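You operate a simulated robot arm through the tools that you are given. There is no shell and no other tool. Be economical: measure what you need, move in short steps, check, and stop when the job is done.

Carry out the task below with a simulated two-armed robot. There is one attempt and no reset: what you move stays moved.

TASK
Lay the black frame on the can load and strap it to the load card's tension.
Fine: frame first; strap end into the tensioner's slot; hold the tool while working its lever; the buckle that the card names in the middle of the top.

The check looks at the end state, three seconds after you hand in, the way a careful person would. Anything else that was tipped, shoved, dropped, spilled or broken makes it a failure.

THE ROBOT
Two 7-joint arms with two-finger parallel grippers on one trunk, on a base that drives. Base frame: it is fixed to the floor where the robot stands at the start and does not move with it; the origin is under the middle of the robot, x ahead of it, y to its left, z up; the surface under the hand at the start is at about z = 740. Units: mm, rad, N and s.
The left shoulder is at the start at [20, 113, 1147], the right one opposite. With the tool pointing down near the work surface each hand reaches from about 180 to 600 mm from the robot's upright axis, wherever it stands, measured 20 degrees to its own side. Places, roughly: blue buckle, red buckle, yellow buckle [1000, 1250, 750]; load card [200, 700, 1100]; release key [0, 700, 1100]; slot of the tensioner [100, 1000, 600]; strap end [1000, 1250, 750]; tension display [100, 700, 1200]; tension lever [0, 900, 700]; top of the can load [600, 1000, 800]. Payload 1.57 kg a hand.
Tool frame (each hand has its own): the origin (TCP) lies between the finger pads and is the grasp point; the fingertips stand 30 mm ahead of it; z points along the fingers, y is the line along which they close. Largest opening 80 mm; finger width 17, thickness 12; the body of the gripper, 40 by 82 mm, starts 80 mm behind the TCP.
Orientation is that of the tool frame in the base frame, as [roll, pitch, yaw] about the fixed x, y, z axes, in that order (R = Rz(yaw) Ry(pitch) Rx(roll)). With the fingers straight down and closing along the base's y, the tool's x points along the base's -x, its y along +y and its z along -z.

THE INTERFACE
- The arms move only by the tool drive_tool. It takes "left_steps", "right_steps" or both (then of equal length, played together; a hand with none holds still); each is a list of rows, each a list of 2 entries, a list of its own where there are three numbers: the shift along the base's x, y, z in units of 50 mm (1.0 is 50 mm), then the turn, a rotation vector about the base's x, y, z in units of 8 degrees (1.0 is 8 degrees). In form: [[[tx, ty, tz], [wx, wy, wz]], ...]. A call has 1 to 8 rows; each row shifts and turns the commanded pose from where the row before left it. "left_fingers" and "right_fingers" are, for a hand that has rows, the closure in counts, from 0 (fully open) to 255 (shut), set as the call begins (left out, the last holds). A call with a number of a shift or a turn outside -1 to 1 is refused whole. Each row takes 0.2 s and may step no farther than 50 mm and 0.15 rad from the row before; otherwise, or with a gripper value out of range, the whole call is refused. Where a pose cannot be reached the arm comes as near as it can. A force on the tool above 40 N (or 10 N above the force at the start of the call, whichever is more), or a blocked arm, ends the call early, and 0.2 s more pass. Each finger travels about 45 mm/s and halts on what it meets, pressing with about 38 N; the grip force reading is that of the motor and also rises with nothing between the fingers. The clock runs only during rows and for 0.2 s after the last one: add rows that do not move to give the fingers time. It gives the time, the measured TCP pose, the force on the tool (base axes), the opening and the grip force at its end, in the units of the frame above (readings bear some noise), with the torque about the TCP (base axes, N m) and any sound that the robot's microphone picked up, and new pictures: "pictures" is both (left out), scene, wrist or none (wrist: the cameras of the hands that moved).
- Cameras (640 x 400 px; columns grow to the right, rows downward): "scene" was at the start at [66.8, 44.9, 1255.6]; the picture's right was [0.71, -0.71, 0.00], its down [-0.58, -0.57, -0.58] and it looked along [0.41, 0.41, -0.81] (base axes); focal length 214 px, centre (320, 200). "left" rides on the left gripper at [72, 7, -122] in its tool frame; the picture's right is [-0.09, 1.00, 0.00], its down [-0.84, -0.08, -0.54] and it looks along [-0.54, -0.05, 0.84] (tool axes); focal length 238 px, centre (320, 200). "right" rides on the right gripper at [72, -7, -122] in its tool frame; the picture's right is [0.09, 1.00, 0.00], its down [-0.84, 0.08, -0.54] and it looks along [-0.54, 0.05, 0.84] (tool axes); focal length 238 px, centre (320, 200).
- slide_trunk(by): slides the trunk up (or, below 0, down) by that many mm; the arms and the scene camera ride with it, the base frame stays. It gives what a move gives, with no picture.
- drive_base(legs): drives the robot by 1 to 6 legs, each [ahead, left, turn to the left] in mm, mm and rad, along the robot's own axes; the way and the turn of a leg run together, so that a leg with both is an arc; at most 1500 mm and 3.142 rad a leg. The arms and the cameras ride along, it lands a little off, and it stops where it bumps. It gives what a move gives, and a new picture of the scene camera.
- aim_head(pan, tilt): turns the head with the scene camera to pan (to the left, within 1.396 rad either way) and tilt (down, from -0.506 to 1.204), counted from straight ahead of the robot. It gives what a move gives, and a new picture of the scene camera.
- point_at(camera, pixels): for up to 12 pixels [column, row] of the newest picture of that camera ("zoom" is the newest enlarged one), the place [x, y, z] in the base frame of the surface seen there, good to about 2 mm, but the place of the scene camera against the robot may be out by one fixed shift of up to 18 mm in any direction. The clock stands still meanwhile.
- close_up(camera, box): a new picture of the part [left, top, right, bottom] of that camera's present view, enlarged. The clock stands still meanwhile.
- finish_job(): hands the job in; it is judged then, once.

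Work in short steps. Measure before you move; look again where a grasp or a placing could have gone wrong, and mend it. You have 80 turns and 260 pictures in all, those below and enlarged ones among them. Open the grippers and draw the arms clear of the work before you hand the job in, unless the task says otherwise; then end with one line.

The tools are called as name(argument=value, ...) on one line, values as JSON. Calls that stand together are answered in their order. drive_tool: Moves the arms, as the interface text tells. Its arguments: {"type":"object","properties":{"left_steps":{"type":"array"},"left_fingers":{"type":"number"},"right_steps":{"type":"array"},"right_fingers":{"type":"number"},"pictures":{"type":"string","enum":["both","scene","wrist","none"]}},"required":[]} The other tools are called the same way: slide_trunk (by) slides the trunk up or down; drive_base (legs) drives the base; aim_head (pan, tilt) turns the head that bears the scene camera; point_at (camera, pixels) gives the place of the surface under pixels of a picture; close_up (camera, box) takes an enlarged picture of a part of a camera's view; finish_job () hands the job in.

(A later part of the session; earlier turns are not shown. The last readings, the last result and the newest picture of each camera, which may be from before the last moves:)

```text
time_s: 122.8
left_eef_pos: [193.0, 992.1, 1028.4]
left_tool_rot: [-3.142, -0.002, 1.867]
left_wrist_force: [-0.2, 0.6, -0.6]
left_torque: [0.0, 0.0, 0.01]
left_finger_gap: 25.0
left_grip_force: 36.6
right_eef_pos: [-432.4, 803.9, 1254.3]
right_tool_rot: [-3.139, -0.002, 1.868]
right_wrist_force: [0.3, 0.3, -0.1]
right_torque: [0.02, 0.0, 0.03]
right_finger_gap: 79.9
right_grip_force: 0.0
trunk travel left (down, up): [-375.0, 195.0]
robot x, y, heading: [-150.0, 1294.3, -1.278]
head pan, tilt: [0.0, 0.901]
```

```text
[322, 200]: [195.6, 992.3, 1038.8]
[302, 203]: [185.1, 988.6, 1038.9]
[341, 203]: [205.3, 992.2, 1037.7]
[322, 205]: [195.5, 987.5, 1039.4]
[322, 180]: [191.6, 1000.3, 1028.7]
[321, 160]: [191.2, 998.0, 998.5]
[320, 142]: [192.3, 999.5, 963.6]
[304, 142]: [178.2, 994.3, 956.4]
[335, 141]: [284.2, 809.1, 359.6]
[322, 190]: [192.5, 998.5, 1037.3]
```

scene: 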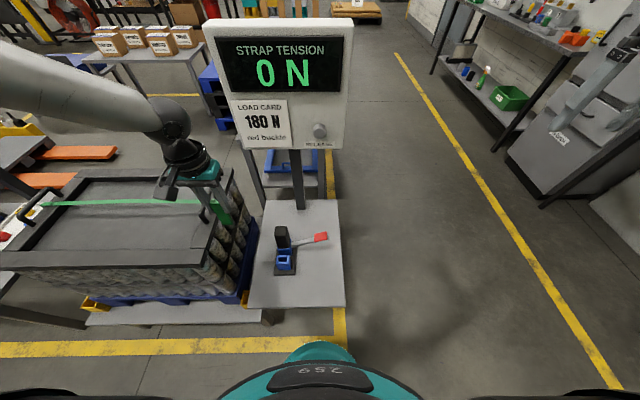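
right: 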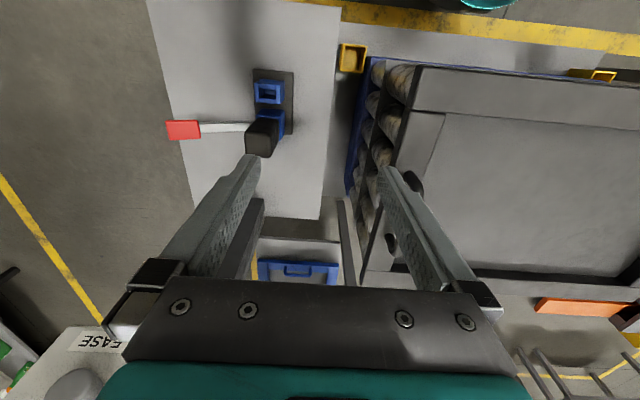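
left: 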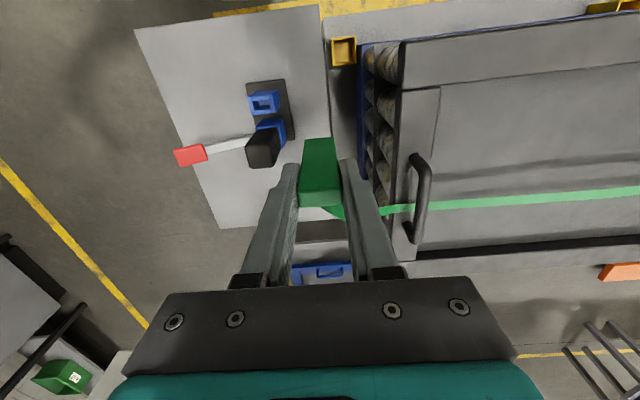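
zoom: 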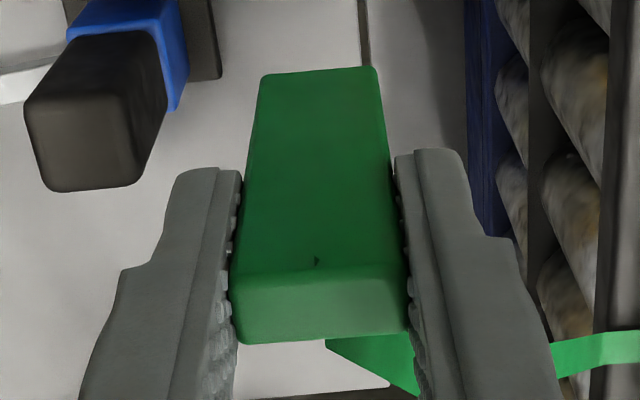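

Tab is centred in the hand (bottom ≈76 mm below TCP). I move it above the slot while raising relative to the trunk, then lower the trunk.

drive_tool(left_steps=[[[-0.4, -0.15, 0.6], [0, 0, 0.05]], [[-0.4, -0.15, 0.6], [0, 0, 0.05]], [[-0.4, -0.15, 0.6], [0, 0, 0.05]], [[-0.4, -0.15, 0.6], [0, 0, 0]], [[-0.41, -0.15, 0.6], [0, 0, 0]]], pictures="none")

slide_trunk(by=-345)

drive_tool(left_steps=[[[0, 0, 0], [0, 0, 0]]], pictures="both")

```text
time_s: 124.0
left_eef_pos: [91.4, 954.9, 1179.7]
left_tool_rot: [3.14, -0.002, 1.887]
left_wrist_force: [-0.2, 0.3, -0.4]
left_torque: [-0.02, 0.01, 0.02]
left_finger_gap: 25.1
left_grip_force: 36.1
right_eef_pos: [-433.4, 803.0, 1254.9]
right_tool_rot: [-3.138, -0.001, 1.866]
right_wrist_force: [-0.2, -0.4, 0.0]
right_torque: [-0.01, 0.0, 0.01]
right_finger_gap: 80.0
right_grip_force: 0.0
trunk travel left (down, up): [-375.0, 195.0]
robot x, y, heading: [-149.0, 1289.6, -1.275]
head pan, tilt: [0.0, 0.901]
```

```text
time_s: 127.4
left_eef_pos: [91.3, 954.1, 833.7]
left_tool_rot: [-3.141, -0.002, 1.888]
left_wrist_force: [-0.4, 0.0, -1.4]
left_torque: [-0.03, -0.01, 0.01]
left_finger_gap: 25.4
left_grip_force: 36.4
right_eef_pos: [-433.2, 804.2, 910.1]
right_tool_rot: [-3.139, -0.001, 1.867]
right_wrist_force: [-0.2, 1.3, 0.2]
right_torque: [-0.03, 0.01, -0.01]
right_finger_gap: 79.9
right_grip_force: 0.1
trunk travel left (down, up): [-30.0, 540.0]
robot x, y, heading: [-150.7, 1293.1, -1.277]
head pan, tilt: [0.0, 0.901]
```

```text
time_s: 127.8
left_eef_pos: [91.1, 953.3, 833.8]
left_tool_rot: [-3.141, -0.001, 1.889]
left_wrist_force: [0.5, -0.4, -0.1]
left_torque: [0.01, -0.03, 0.0]
left_finger_gap: 25.1
left_grip_force: 36.5
right_eef_pos: [-432.6, 804.7, 908.8]
right_tool_rot: [-3.137, -0.002, 1.866]
right_wrist_force: [0.8, 1.0, -0.1]
right_torque: [-0.02, 0.0, -0.04]
right_finger_gap: 80.0
right_grip_force: 0.1
trunk travel left (down, up): [-30.0, 540.0]
robot x, y, heading: [-151.1, 1290.6, -1.276]
head pan, tilt: [0.0, 0.901]
```

scene: 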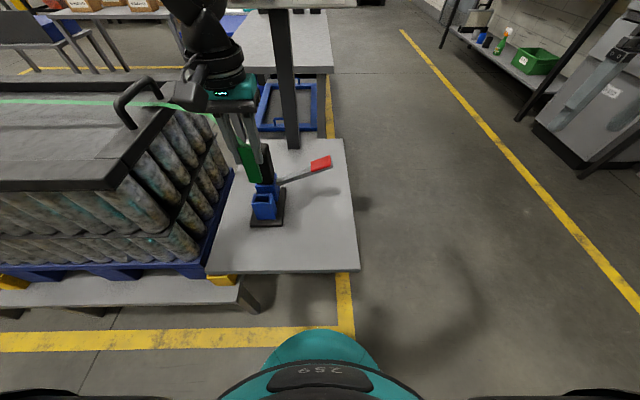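
left: 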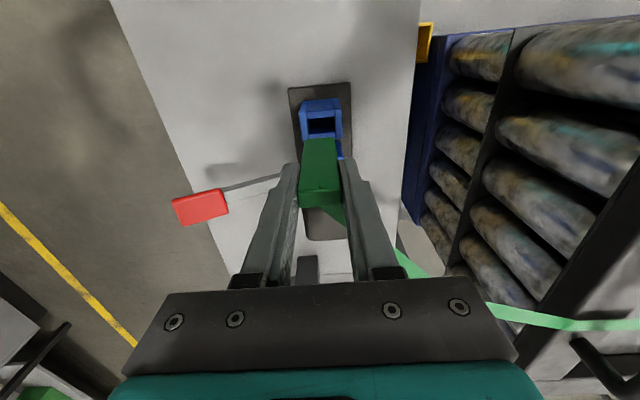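

I check the slot again from close: hole at (322,125), tab bottom at (321,142).

close_up(camera="left", box=[270, 80, 370, 142])

point_at(camera="zoom", pixels=[[210, 180], [225, 270], [330, 170], [440, 180], [450, 270], [205, 240], [265, 280], [330, 280], [320, 360], [240, 370], [405, 370], [330, 225]])

```text
6.40 times, centred on (320, 111) of left
```

zoom: 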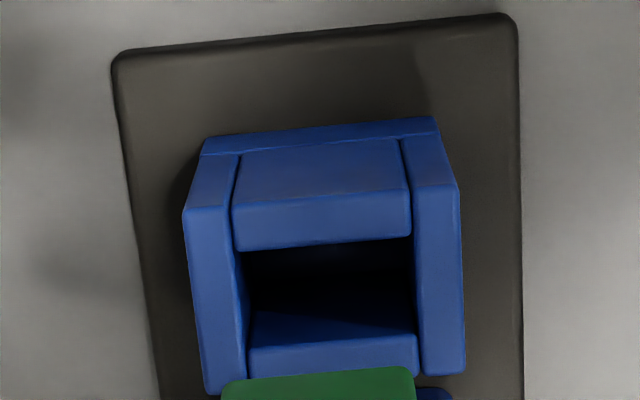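

```text
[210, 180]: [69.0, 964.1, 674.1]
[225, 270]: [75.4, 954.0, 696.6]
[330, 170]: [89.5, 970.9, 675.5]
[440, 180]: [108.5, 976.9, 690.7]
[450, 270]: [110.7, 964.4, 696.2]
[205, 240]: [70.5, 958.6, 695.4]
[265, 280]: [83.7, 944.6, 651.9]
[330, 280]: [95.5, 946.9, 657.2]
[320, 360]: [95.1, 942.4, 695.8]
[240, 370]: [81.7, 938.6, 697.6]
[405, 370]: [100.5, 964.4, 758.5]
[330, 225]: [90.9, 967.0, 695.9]
```

Hole centre (93.3,954.9); tab centre ≈(91.6,954.8). I shift 1.7 mm in x and go down into the slot in steps, watching force.

drive_tool(left_steps=[[[0.034, 0, -0.5], [0, 0, 0]], [[0, 0, -0.5], [0, 0, 0]], [[0, 0, -0.2], [0, 0, 0]], [[0, 0, -0.2], [0, 0, 0]]], pictures="wrist")

```text
time_s: 128.8
left_eef_pos: [93.2, 954.9, 763.0]
left_tool_rot: [-3.141, -0.002, 1.886]
left_wrist_force: [0.7, 0.5, -1.3]
left_torque: [0.02, 0.03, 0.02]
left_finger_gap: 25.2
left_grip_force: 36.8
right_eef_pos: [-432.5, 802.5, 910.4]
right_tool_rot: [-3.138, 0.0, 1.865]
right_wrist_force: [-0.1, 0.3, 0.3]
right_torque: [0.0, 0.0, 0.03]
right_finger_gap: 79.8
right_grip_force: 0.1
trunk travel left (down, up): [-30.0, 540.0]
robot x, y, heading: [-149.6, 1292.4, -1.277]
head pan, tilt: [0.0, 0.901]
```

left: 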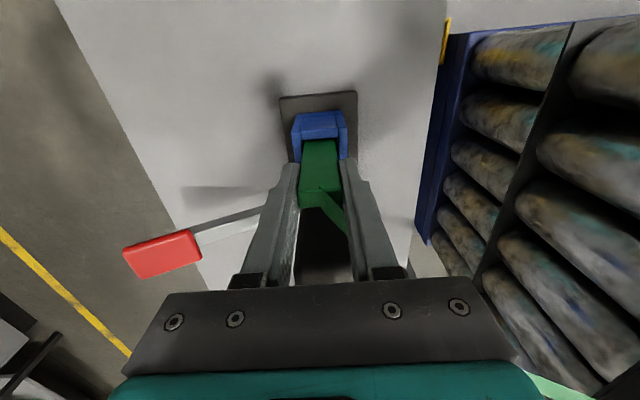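

The tab has entered the slot with no force. I push on down ~38 mm.

drive_tool(left_steps=[[[0, 0, -0.25], [0, 0, 0]], [[0, 0, -0.25], [0, 0, 0]], [[0, 0, -0.15], [0, 0, 0]], [[0, 0, -0.1], [0, 0, 0]]], pictures="both")

```text
time_s: 129.8
left_eef_pos: [93.9, 954.1, 729.8]
left_tool_rot: [3.141, 0.005, 1.887]
left_wrist_force: [2.9, 7.0, 30.6]
left_torque: [0.59, -0.15, 0.0]
left_finger_gap: 25.1
left_grip_force: 36.6
right_eef_pos: [-433.0, 805.6, 911.0]
right_tool_rot: [-3.138, -0.001, 1.866]
right_wrist_force: [0.2, -0.2, 0.3]
right_torque: [0.04, 0.0, -0.01]
right_finger_gap: 80.1
right_grip_force: 0.1
trunk travel left (down, up): [-30.0, 540.0]
robot x, y, heading: [-152.5, 1294.5, -1.274]
head pan, tilt: [0.0, 0.901]
```

scene: 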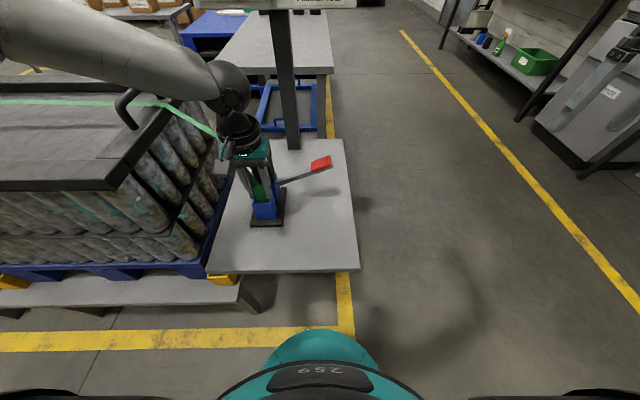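
left: 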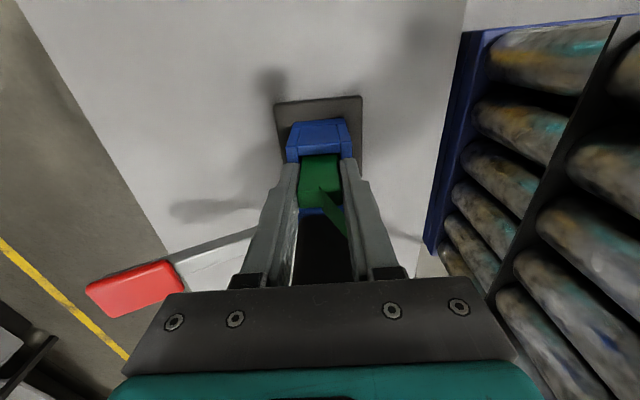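

The tab bottomed (30 N). I open the left gripper and raise a little, then look whether the tab stays.

drive_tool(left_steps=[[[0, 0, 0], [0, 0, 0]], [[0, 0, 0], [0, 0, 0]], [[0, 0, 0], [0, 0, 0]], [[0, 0, 0], [0, 0, 0]]], left_fingers=0, pictures="none")

drive_tool(left_steps=[[[0, 0, 0.9], [0, 0, 0]], [[0, 0, 0.9], [0, 0, 0]], [[0, 0, 0.9], [0, 0, 0]]], pictures="both")

```text
time_s: 130.8
left_eef_pos: [94.2, 954.0, 726.4]
left_tool_rot: [3.141, -0.002, 1.887]
left_wrist_force: [0.6, -0.2, -1.1]
left_torque: [-0.01, 0.0, -0.01]
left_finger_gap: 80.2
left_grip_force: 0.0
right_eef_pos: [-432.6, 804.4, 909.1]
right_tool_rot: [-3.136, -0.002, 1.867]
right_wrist_force: [0.0, -1.0, 0.3]
right_torque: [0.02, 0.0, 0.01]
right_finger_gap: 80.0
right_grip_force: 0.0
trunk travel left (down, up): [-30.0, 540.0]
robot x, y, heading: [-151.1, 1292.9, -1.277]
head pan, tilt: [0.0, 0.901]
```

```text
time_s: 131.6
left_eef_pos: [92.9, 954.9, 861.5]
left_tool_rot: [3.141, -0.003, 1.887]
left_wrist_force: [0.9, 0.0, -2.0]
left_torque: [0.02, -0.03, -0.03]
left_finger_gap: 80.0
left_grip_force: 0.0
right_eef_pos: [-432.7, 804.2, 908.6]
right_tool_rot: [-3.14, -0.003, 1.866]
right_wrist_force: [-0.3, -0.2, -0.8]
right_torque: [0.02, 0.0, 0.0]
right_finger_gap: 79.9
right_grip_force: 0.1
trunk travel left (down, up): [-30.0, 540.0]
robot x, y, heading: [-151.1, 1292.4, -1.277]
head pan, tilt: [0.0, 0.901]
```

scene: 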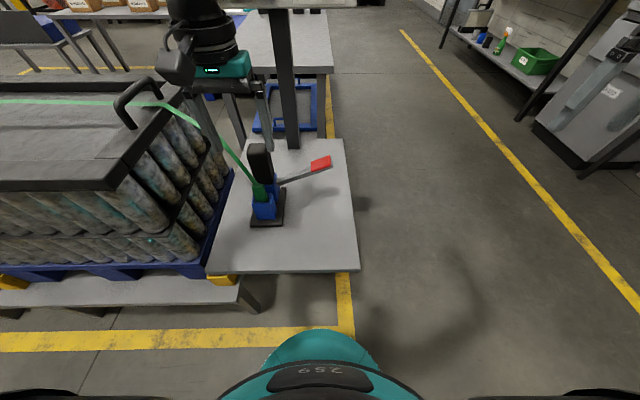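
left: 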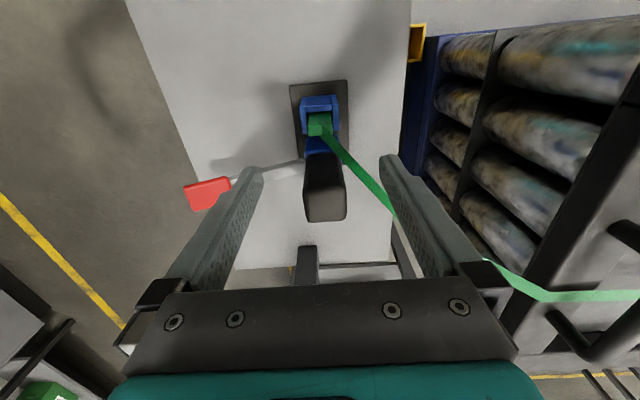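

The tab stays in the slot with the strap over the load. I measure the tensioner's black grip and the lever with the left camera.

point_at(camera="left", pixels=[[324, 210], [308, 215], [342, 213], [310, 195], [341, 193], [325, 185], [207, 193], [188, 196], [228, 182], [215, 208], [250, 175], [285, 168]])

close_up(camera="left", box=[170, 70, 400, 230])

```text
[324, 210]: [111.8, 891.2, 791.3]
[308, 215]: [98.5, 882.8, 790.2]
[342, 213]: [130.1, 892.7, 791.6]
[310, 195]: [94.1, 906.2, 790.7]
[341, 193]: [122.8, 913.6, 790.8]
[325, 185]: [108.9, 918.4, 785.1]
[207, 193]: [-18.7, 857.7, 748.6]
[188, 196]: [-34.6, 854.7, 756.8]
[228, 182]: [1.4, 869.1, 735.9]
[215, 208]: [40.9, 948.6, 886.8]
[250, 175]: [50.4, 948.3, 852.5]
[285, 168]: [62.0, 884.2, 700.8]
```

```text
2.50 times, centred on (285, 150) of left
```

zoom: 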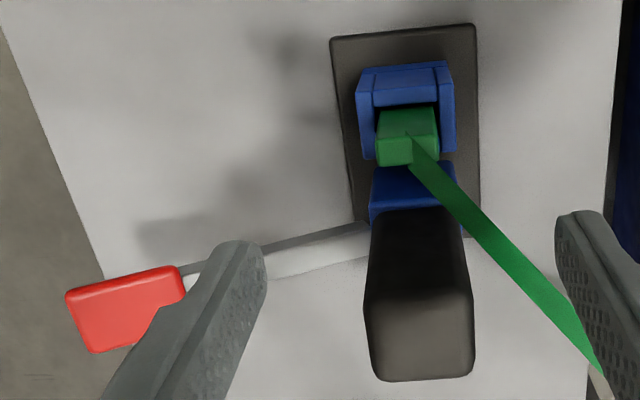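

point_at(camera="left", pixels=[[340, 150], [357, 171], [368, 184], [380, 197], [388, 206]])

point_at(camera="scene", pixels=[[205, 125], [222, 148], [240, 168], [250, 178], [185, 110]])

```text
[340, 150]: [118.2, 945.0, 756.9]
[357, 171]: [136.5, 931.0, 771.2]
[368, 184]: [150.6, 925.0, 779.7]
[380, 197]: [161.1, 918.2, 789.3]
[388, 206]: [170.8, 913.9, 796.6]
```

```text
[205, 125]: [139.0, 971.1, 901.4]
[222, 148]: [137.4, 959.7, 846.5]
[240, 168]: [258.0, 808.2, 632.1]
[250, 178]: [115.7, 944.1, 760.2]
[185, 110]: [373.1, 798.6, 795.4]
```

The strap passes ~57 mm beside the grip. I narrow the left fingers to ~50 mm and move over the grip at (110,899).

drive_tool(left_steps=[[[0, 0, 0], [0, 0, 0]], [[0, 0, 0], [0, 0, 0]], [[0.17, -0.56, 0], [0, 0, 0]], [[0.17, -0.56, 0], [0, 0, 0]], [[0, 0, 0], [0, 0, 0]]], left_fingers=96, pictures="both")

```text
time_s: 132.8
left_eef_pos: [110.4, 896.3, 861.0]
left_tool_rot: [-3.141, -0.001, 1.886]
left_wrist_force: [-1.0, 0.0, -0.1]
left_torque: [-0.01, -0.01, 0.01]
left_finger_gap: 49.7
left_grip_force: 0.0
right_eef_pos: [-433.1, 804.7, 910.1]
right_tool_rot: [-3.136, -0.003, 1.868]
right_wrist_force: [0.2, -0.3, -0.6]
right_torque: [0.01, 0.03, -0.04]
right_finger_gap: 79.8
right_grip_force: 0.0
trunk travel left (down, up): [-30.0, 540.0]
robot x, y, heading: [-149.1, 1293.2, -1.268]
head pan, tilt: [0.0, 0.901]
```

scene: 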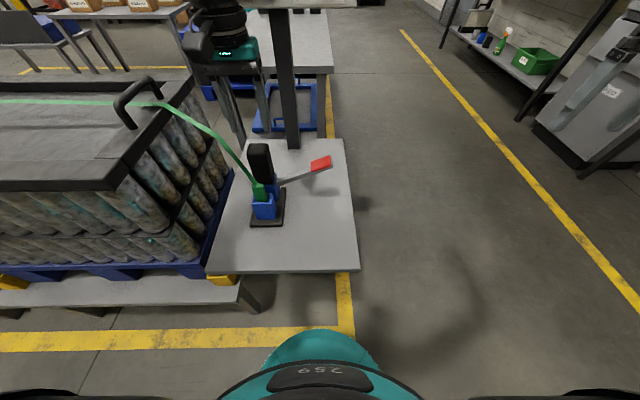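
left: 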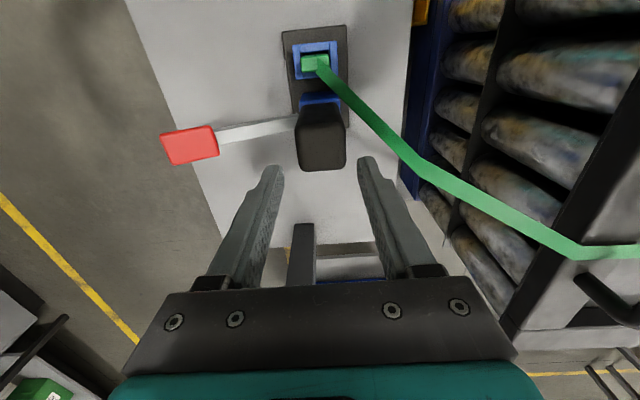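

I re-measure the grip top and lever from here.

point_at(camera="left", pixels=[[322, 155], [301, 165], [344, 163], [302, 137], [343, 135], [190, 147], [165, 135], [215, 128], [172, 162], [218, 152], [240, 132], [290, 126]])

```text
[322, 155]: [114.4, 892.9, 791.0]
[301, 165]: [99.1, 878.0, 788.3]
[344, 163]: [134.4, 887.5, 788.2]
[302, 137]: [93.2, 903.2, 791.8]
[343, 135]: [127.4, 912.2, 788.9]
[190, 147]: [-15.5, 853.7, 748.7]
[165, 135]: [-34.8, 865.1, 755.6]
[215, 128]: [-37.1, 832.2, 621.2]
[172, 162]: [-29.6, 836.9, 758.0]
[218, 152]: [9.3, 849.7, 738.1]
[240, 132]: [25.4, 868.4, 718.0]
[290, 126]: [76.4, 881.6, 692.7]
```

Grip centre (113.5,895). I lower to z≈768 and close the left gripper on it.

drive_tool(left_steps=[[[0.06, -0.03, -0.9], [0, 0, 0]], [[0, 0, -0.9], [0, 0, 0]], [[0, 0, -0.06], [0, 0, 0]]], pictures="wrist")

drive_tool(left_steps=[[[0, 0, 0], [0, 0, 0]], [[0, 0, 0], [0, 0, 0]], [[0, 0, 0], [0, 0, 0]], [[0, 0, 0], [0, 0, 0]]], left_fingers=255, pictures="none")

```text
time_s: 133.6
left_eef_pos: [117.0, 904.9, 771.3]
left_tool_rot: [-3.137, 0.003, 1.887]
left_wrist_force: [-6.2, -3.6, 5.4]
left_torque: [-0.15, 0.21, -0.02]
left_finger_gap: 55.8
left_grip_force: 3.2
left hand out of reach, approached as far as the arm can: row 2
right_eef_pos: [-433.6, 804.1, 910.0]
right_tool_rot: [-3.14, -0.004, 1.866]
right_wrist_force: [0.7, 0.0, 0.1]
right_torque: [-0.02, -0.01, 0.0]
right_finger_gap: 80.2
right_grip_force: 0.0
trunk travel left (down, up): [-30.0, 540.0]
robot x, y, heading: [-149.9, 1292.8, -1.277]
head pan, tilt: [0.0, 0.901]
```

left: 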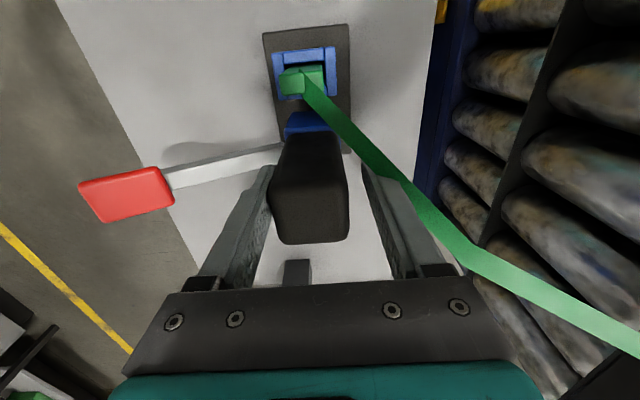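

```text
time_s: 134.6
left_eef_pos: [115.8, 904.7, 772.5]
left_tool_rot: [-3.139, 0.003, 1.887]
left_wrist_force: [-11.8, -4.9, 9.2]
left_torque: [-0.33, 0.99, 0.05]
left_finger_gap: 45.7
left_grip_force: 38.2
right_eef_pos: [-433.5, 804.0, 909.8]
right_tool_rot: [-3.141, -0.002, 1.865]
right_wrist_force: [-0.5, -0.2, -0.6]
right_torque: [0.03, -0.01, 0.01]
right_finger_gap: 80.3
right_grip_force: 0.0
trunk travel left (down, up): [-30.0, 540.0]
robot x, y, heading: [-146.4, 1288.2, -1.271]
head pan, tilt: [0.0, 0.901]
```

The gap stopped at 45.7 with a side force; I look at what is between the fingers.

drive_tool(left_steps=[[[0, 0, 0], [0, 0, 0]]], pictures="both")

close_up(camera="left", box=[200, 40, 440, 290])

close_up(camera="scene", box=[180, 60, 350, 240])

```text
time_s: 135.0
left_eef_pos: [115.6, 904.7, 771.0]
left_tool_rot: [-3.136, 0.003, 1.887]
left_wrist_force: [-12.1, -4.8, 9.6]
left_torque: [-0.33, 1.12, 0.05]
left_finger_gap: 45.4
left_grip_force: 38.0
right_eef_pos: [-434.3, 804.3, 908.5]
right_tool_rot: [-3.139, -0.001, 1.865]
right_wrist_force: [-0.7, 0.1, 0.5]
right_torque: [-0.01, -0.01, 0.01]
right_finger_gap: 80.4
right_grip_force: 0.0
trunk travel left (down, up): [-30.0, 540.0]
robot x, y, heading: [-149.4, 1292.4, -1.274]
head pan, tilt: [0.0, 0.901]
```

scene: 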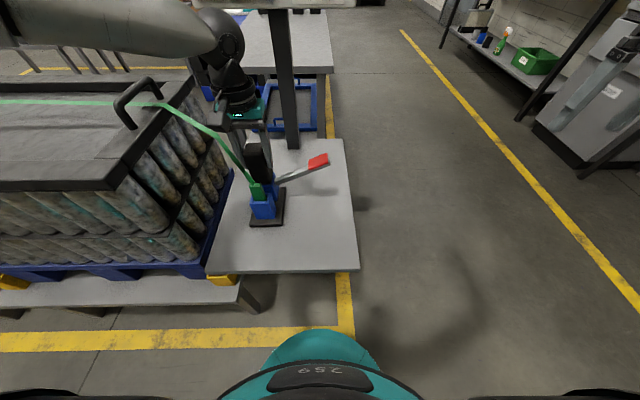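
left: 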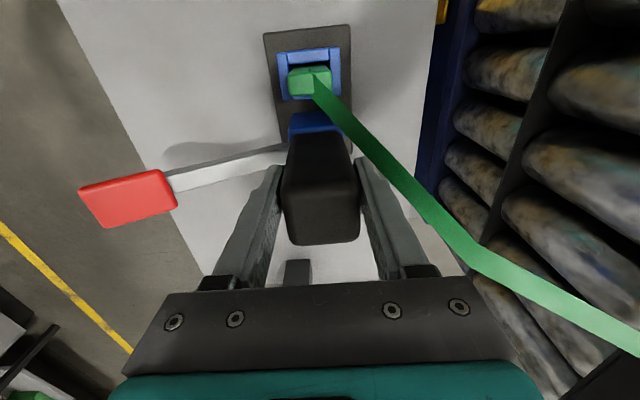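

```text
1.60 times, centred on (320, 165) of left
```

zoom: 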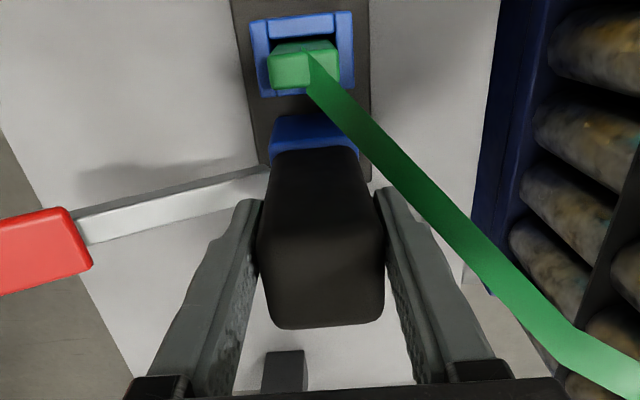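

```text
2.22 times, centred on (265, 150) of scene
```

zoom: 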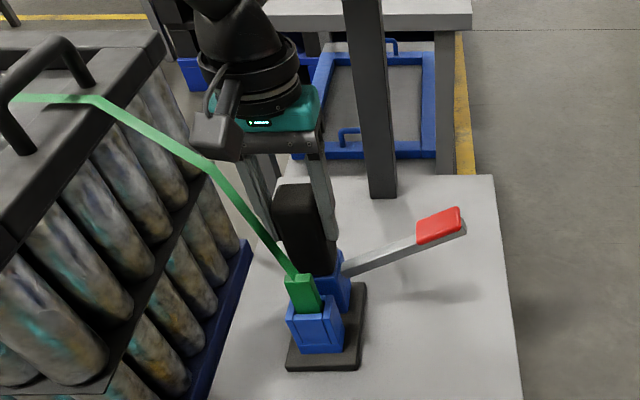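

The fingers hold the grip (about 45 mm wide) with a ~12 N side load. I ease the hand a few mm toward -x to relieve it.

drive_tool(left_steps=[[[-0.06, -0.02, 0.0], [0, 0, 0]], [[0, 0, 0], [0, 0, 0]]], pictures="none")

```text
time_s: 135.6
left_eef_pos: [117.1, 906.1, 770.4]
left_tool_rot: [3.14, -0.002, 1.886]
left_wrist_force: [-3.0, -4.8, -0.1]
left_torque: [-0.82, 0.08, -0.21]
left_finger_gap: 44.1
left_grip_force: 38.0
right_eef_pos: [-433.5, 802.3, 909.0]
right_tool_rot: [-3.138, -0.001, 1.866]
right_wrist_force: [0.2, -0.3, 0.5]
right_torque: [0.04, 0.0, 0.01]
right_finger_gap: 80.0
right_grip_force: 0.1
trunk travel left (down, up): [-30.0, 540.0]
robot x, y, heading: [-148.1, 1291.1, -1.278]
head pan, tilt: [0.0, 0.901]
```

The tool is held. I close the right gripper and bring it above the red lever end (-15,853).

drive_tool(right_steps=[[[0.98, 0.12, 0], [0, 0, 0]], [[0.98, 0.12, 0], [0, 0, 0]], [[0.98, 0.12, 0], [0, 0, 0]], [[0.98, 0.12, 0], [0, 0, 0]], [[0.98, 0.12, 0], [0, 0, 0]], [[0.98, 0.12, 0], [0, 0, 0]], [[0.98, 0.12, 0], [0, 0, 0]], [[0.98, 0.12, 0], [0, 0, 0]]], right_fingers=255, pictures="both")

```text
time_s: 137.4
left_eef_pos: [115.5, 906.0, 771.5]
left_tool_rot: [3.14, -0.001, 1.887]
left_wrist_force: [0.5, -0.3, -0.8]
left_torque: [-0.05, -0.13, 0.04]
left_finger_gap: 43.9
left_grip_force: 38.3
right_eef_pos: [-39.2, 852.1, 909.6]
right_tool_rot: [-3.137, -0.002, 1.866]
right_wrist_force: [-0.8, -0.3, -0.8]
right_torque: [-0.01, 0.0, -0.01]
right_finger_gap: 0.0
right_grip_force: 21.3
trunk travel left (down, up): [-30.0, 540.0]
robot x, y, heading: [-151.2, 1292.5, -1.277]
head pan, tilt: [0.0, 0.901]
```

scene: 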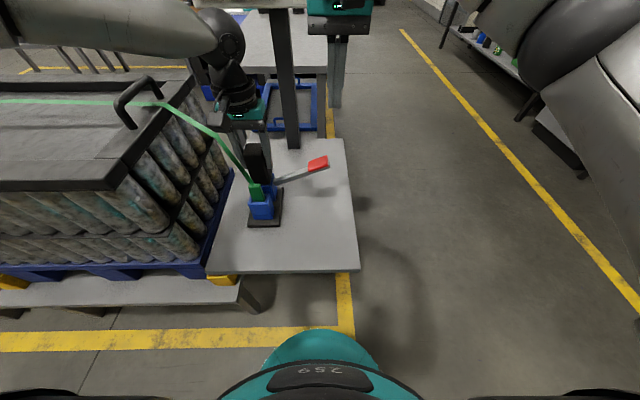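
right: 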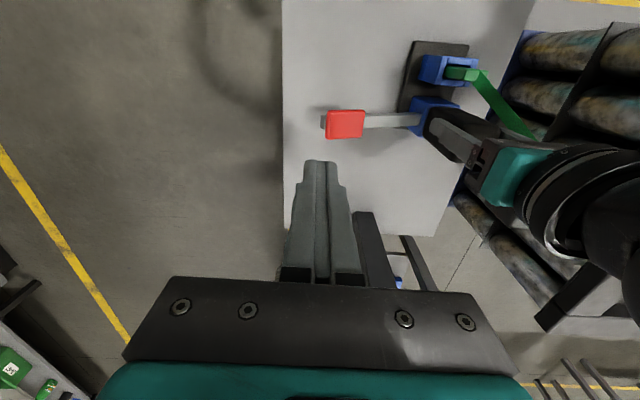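

point_at(camera="right", pixels=[[345, 124], [330, 113], [361, 113], [330, 136], [361, 135], [385, 120], [410, 119], [322, 121], [430, 115]])

close_up(camera="right", box=[300, 30, 500, 160])

```text
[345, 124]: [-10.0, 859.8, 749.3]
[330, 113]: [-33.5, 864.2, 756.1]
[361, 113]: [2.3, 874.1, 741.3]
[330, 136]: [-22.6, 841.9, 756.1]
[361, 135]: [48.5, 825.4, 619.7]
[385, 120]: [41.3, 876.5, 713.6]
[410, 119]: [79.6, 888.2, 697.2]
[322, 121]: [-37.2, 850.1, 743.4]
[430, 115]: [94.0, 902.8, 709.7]
```

```text
3.08 times, centred on (400, 95) of right
```

zoom: 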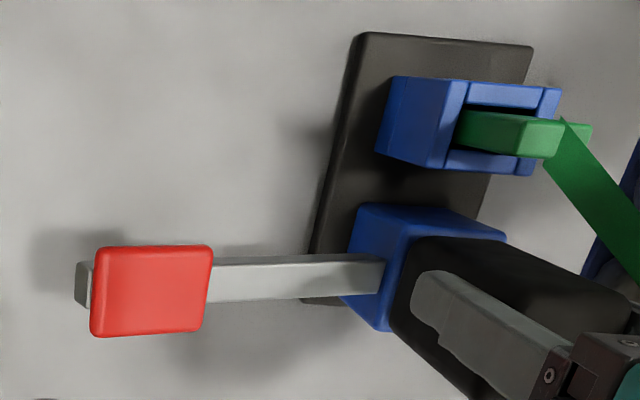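

The red pad's centre is at (-15,858,749): a pad to push down. I come to 10 mm above it, then press down ~30 mm and read forces and the display.

drive_tool(right_steps=[[[0.45, 0.12, -0.7], [0, 0, 0]], [[0, 0, -0.9], [0, 0, 0]], [[0, 0, -0.75], [0, 0, 0]]], pictures="wrist")

drive_tool(right_steps=[[[0, 0, -0.2], [0, 0, 0]], [[0, 0, -0.2], [0, 0, 0]], [[0, 0, -0.2], [0, 0, 0]], [[0, 0, -0.2], [0, 0, 0]]], pictures="wrist")

aim_head(pan=-0.05, tilt=0.5)

```text
time_s: 138.2
left_eef_pos: [113.9, 905.5, 770.9]
left_tool_rot: [3.141, -0.002, 1.888]
left_wrist_force: [-0.5, 0.3, -0.9]
left_torque: [-0.03, -0.11, -0.01]
left_finger_gap: 43.8
left_grip_force: 37.6
right_eef_pos: [-18.2, 858.3, 791.2]
right_tool_rot: [-3.138, -0.002, 1.867]
right_wrist_force: [-0.1, 0.1, -1.0]
right_torque: [0.05, -0.01, -0.01]
right_finger_gap: 0.0
right_grip_force: 20.6
trunk travel left (down, up): [-30.0, 540.0]
robot x, y, heading: [-148.9, 1289.8, -1.275]
head pan, tilt: [0.0, 0.901]
```

right: 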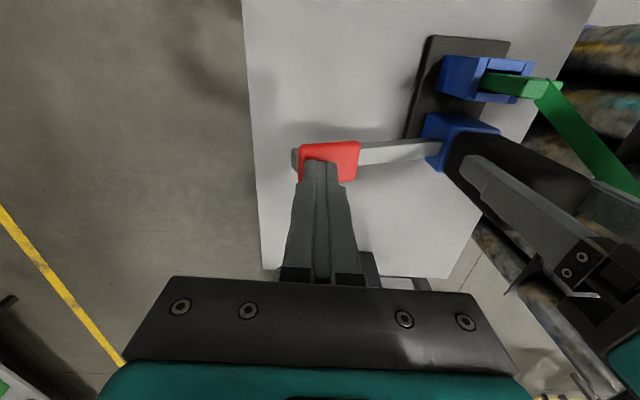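

```text
time_s: 139.2
left_eef_pos: [116.6, 906.6, 770.2]
left_tool_rot: [3.139, -0.003, 1.887]
left_wrist_force: [4.7, 1.7, -7.0]
left_torque: [0.37, -1.26, 0.02]
left_finger_gap: 43.7
left_grip_force: 38.1
right_eef_pos: [-19.1, 857.6, 752.1]
right_tool_rot: [-3.138, 0.0, 1.866]
right_wrist_force: [-4.6, -1.1, 6.0]
right_torque: [-0.06, 0.19, 0.01]
right_finger_gap: 0.3
right_grip_force: 21.4
trunk travel left (down, up): [-30.0, 540.0]
robot x, y, heading: [-147.0, 1292.1, -1.273]
head pan, tilt: [0.0, 0.901]
```

right: 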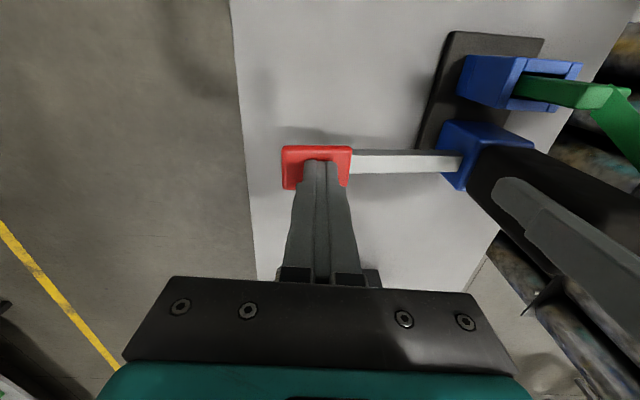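

```text
time_s: 140.1
left_eef_pos: [116.0, 907.0, 769.4]
left_tool_rot: [-3.141, -0.004, 1.887]
left_wrist_force: [2.6, 3.3, -6.7]
left_torque: [0.4, -1.1, -0.22]
left_finger_gap: 44.0
left_grip_force: 38.2
right_eef_pos: [-16.9, 856.8, 752.1]
right_tool_rot: [-3.138, -0.002, 1.865]
right_wrist_force: [-3.1, -2.6, 5.9]
right_torque: [-0.08, 0.12, 0.03]
right_finger_gap: 0.0
right_grip_force: 21.3
trunk travel left (down, up): [-30.0, 540.0]
robot x, y, heading: [-147.9, 1291.5, -1.273]
head pan, tilt: [-0.051, 0.499]
5 turns are left
```

scene: 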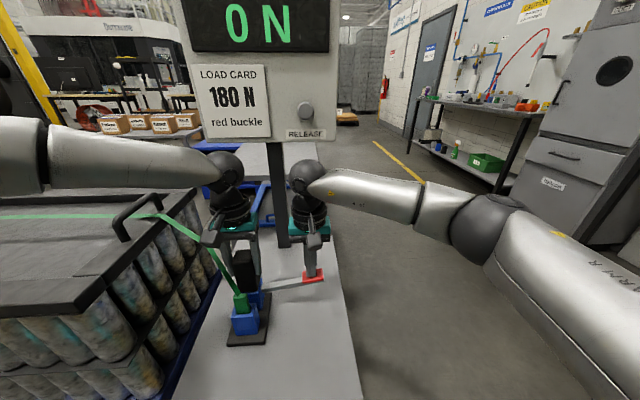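

Pressing moves the lever (display still 0 N in mid-stroke). Few turns remain, so I chain: finish the stroke, let it return, do a second stroke, reading the display each time.

drive_tool(right_steps=[[[-0.02, -0.01, -0.25], [0, 0, 0]], [[-0.02, -0.01, -0.25], [0, 0, 0]], [[0, 0, -0.25], [0, 0, 0]], [[0, 0, -0.2], [0, 0, 0]]], pictures="scene")

drive_tool(right_steps=[[[0, 0, 0.9], [0, 0, 0]], [[0.04, 0.02, 0.8], [0, 0, 0]], [[0, 0, 0], [0, 0, 0]]], pictures="both")

drive_tool(right_steps=[[[0, 0, -0.4], [0, 0, 0]], [[0, 0, -0.4], [0, 0, 0]], [[0, 0, -0.4], [0, 0, 0]], [[-0.02, -0.01, -0.25], [0, 0, 0]], [[-0.02, -0.01, -0.25], [0, 0, 0]]], pictures="scene")

drive_tool(right_steps=[[[0, 0, 0.9], [0, 0, 0]], [[0.04, 0.02, 0.8], [0, 0, 0]], [[0, 0, 0], [0, 0, 0]]], pictures="both")

```text
time_s: 140.8
left_eef_pos: [113.5, 906.8, 771.7]
left_tool_rot: [-3.14, 0.001, 1.89]
left_wrist_force: [-1.1, -1.7, 0.8]
left_torque: [0.6, -0.57, 0.24]
left_finger_gap: 45.3
left_grip_force: 37.9
right_eef_pos: [-19.8, 855.1, 732.0]
right_tool_rot: [-3.14, 0.006, 1.867]
right_wrist_force: [-3.6, 3.5, 12.5]
right_torque: [0.12, 0.27, -0.02]
right_finger_gap: 0.0
right_grip_force: 21.1
trunk travel left (down, up): [-30.0, 540.0]
robot x, y, heading: [-149.1, 1292.5, -1.276]
head pan, tilt: [-0.051, 0.499]
stopped in row 3 (right hand): the force on the tool passed its limit at 46 N (the readings are from after the stop); the commanded pose is now the measured one
```

scene: 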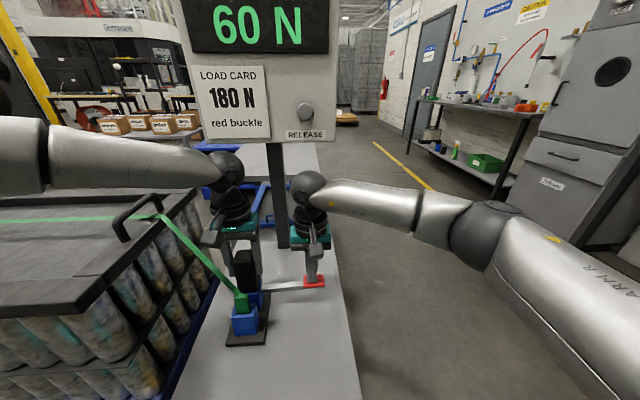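

```text
time_s: 141.6
left_eef_pos: [116.1, 905.9, 770.8]
left_tool_rot: [-3.139, -0.001, 1.888]
left_wrist_force: [7.1, 2.0, -0.5]
left_torque: [0.31, -0.67, -0.22]
left_finger_gap: 44.2
left_grip_force: 38.4
right_eef_pos: [-18.3, 855.3, 815.7]
right_tool_rot: [-3.139, 0.004, 1.866]
right_wrist_force: [-0.2, 1.0, -0.4]
right_torque: [0.02, 0.02, 0.03]
right_finger_gap: 0.1
right_grip_force: 21.1
trunk travel left (down, up): [-30.0, 540.0]
robot x, y, heading: [-146.6, 1291.8, -1.277]
head pan, tilt: [-0.051, 0.499]
```

scene: 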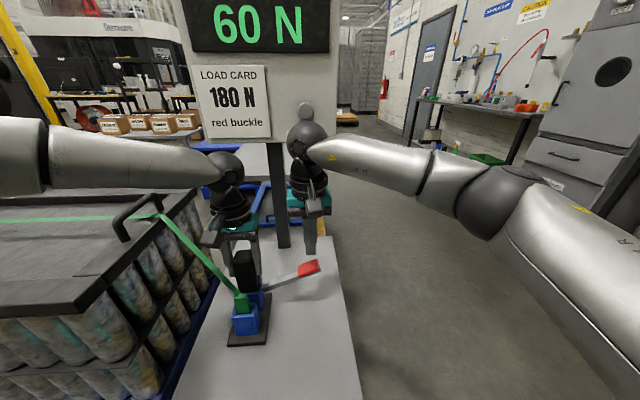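
right: 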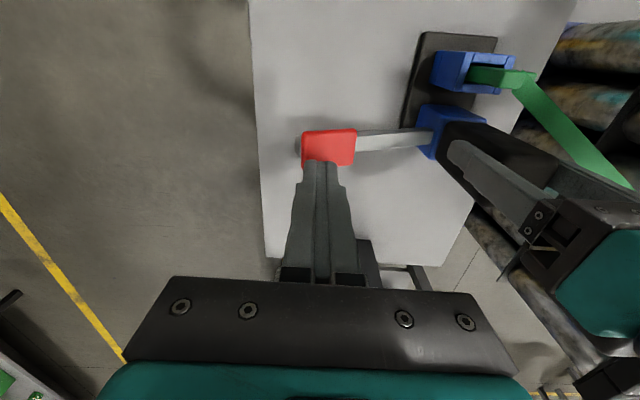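

```text
time_s: 142.8
left_eef_pos: [114.1, 907.1, 770.7]
left_tool_rot: [3.141, 0.001, 1.891]
left_wrist_force: [-1.4, -8.7, -5.3]
left_torque: [1.28, -2.31, 0.99]
left_finger_gap: 44.1
left_grip_force: 38.2
right_eef_pos: [-19.7, 852.6, 734.3]
right_tool_rot: [3.141, 0.012, 1.868]
right_wrist_force: [-9.6, 1.7, 33.3]
right_torque: [0.1, 0.56, 0.03]
right_finger_gap: 0.0
right_grip_force: 21.5
trunk travel left (down, up): [-30.0, 540.0]
robot x, y, heading: [-149.6, 1290.7, -1.276]
head pan, tilt: [-0.051, 0.499]
```

scene: 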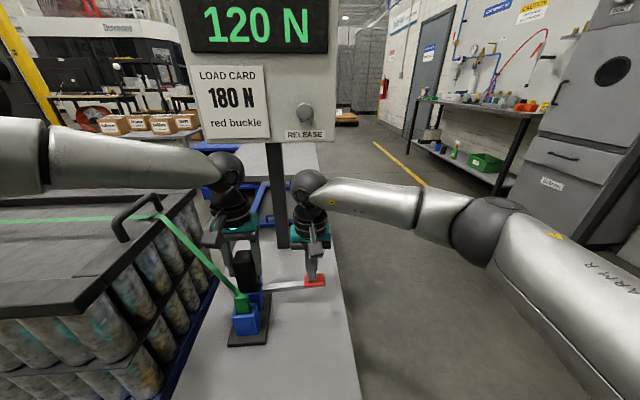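

```text
time_s: 143.6
left_eef_pos: [113.7, 904.9, 770.3]
left_tool_rot: [-3.139, 0.0, 1.887]
left_wrist_force: [-0.9, -0.4, 0.9]
left_torque: [-0.04, -0.01, -0.01]
left_finger_gap: 43.9
left_grip_force: 37.8
right_eef_pos: [-17.1, 855.5, 814.1]
right_tool_rot: [-3.141, 0.003, 1.866]
right_wrist_force: [0.4, -0.2, -0.4]
right_torque: [0.02, 0.01, 0.01]
right_finger_gap: 0.0
right_grip_force: 21.3
trunk travel left (down, up): [-30.0, 540.0]
robot x, y, heading: [-149.7, 1291.6, -1.277]
head pan, tilt: [-0.051, 0.499]
4 turns are left
```

scene: 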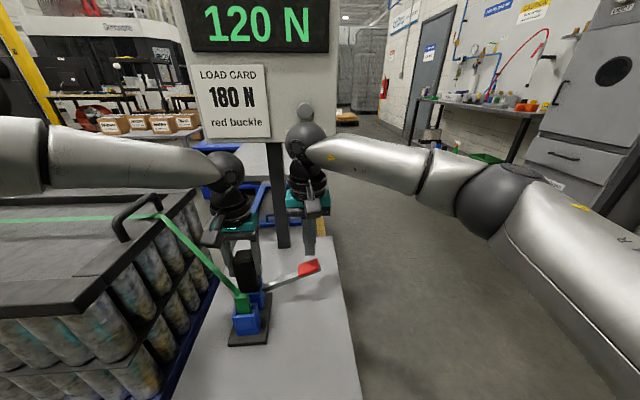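
right: 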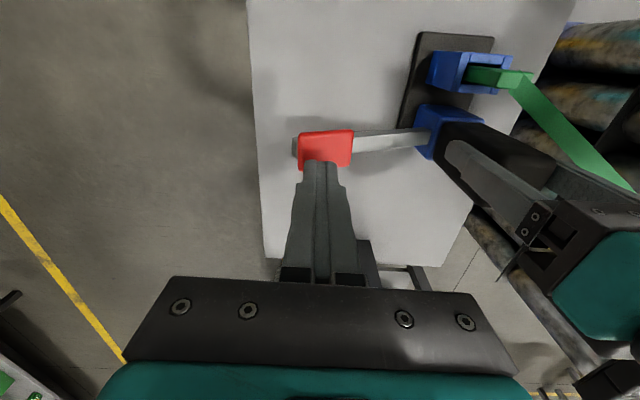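

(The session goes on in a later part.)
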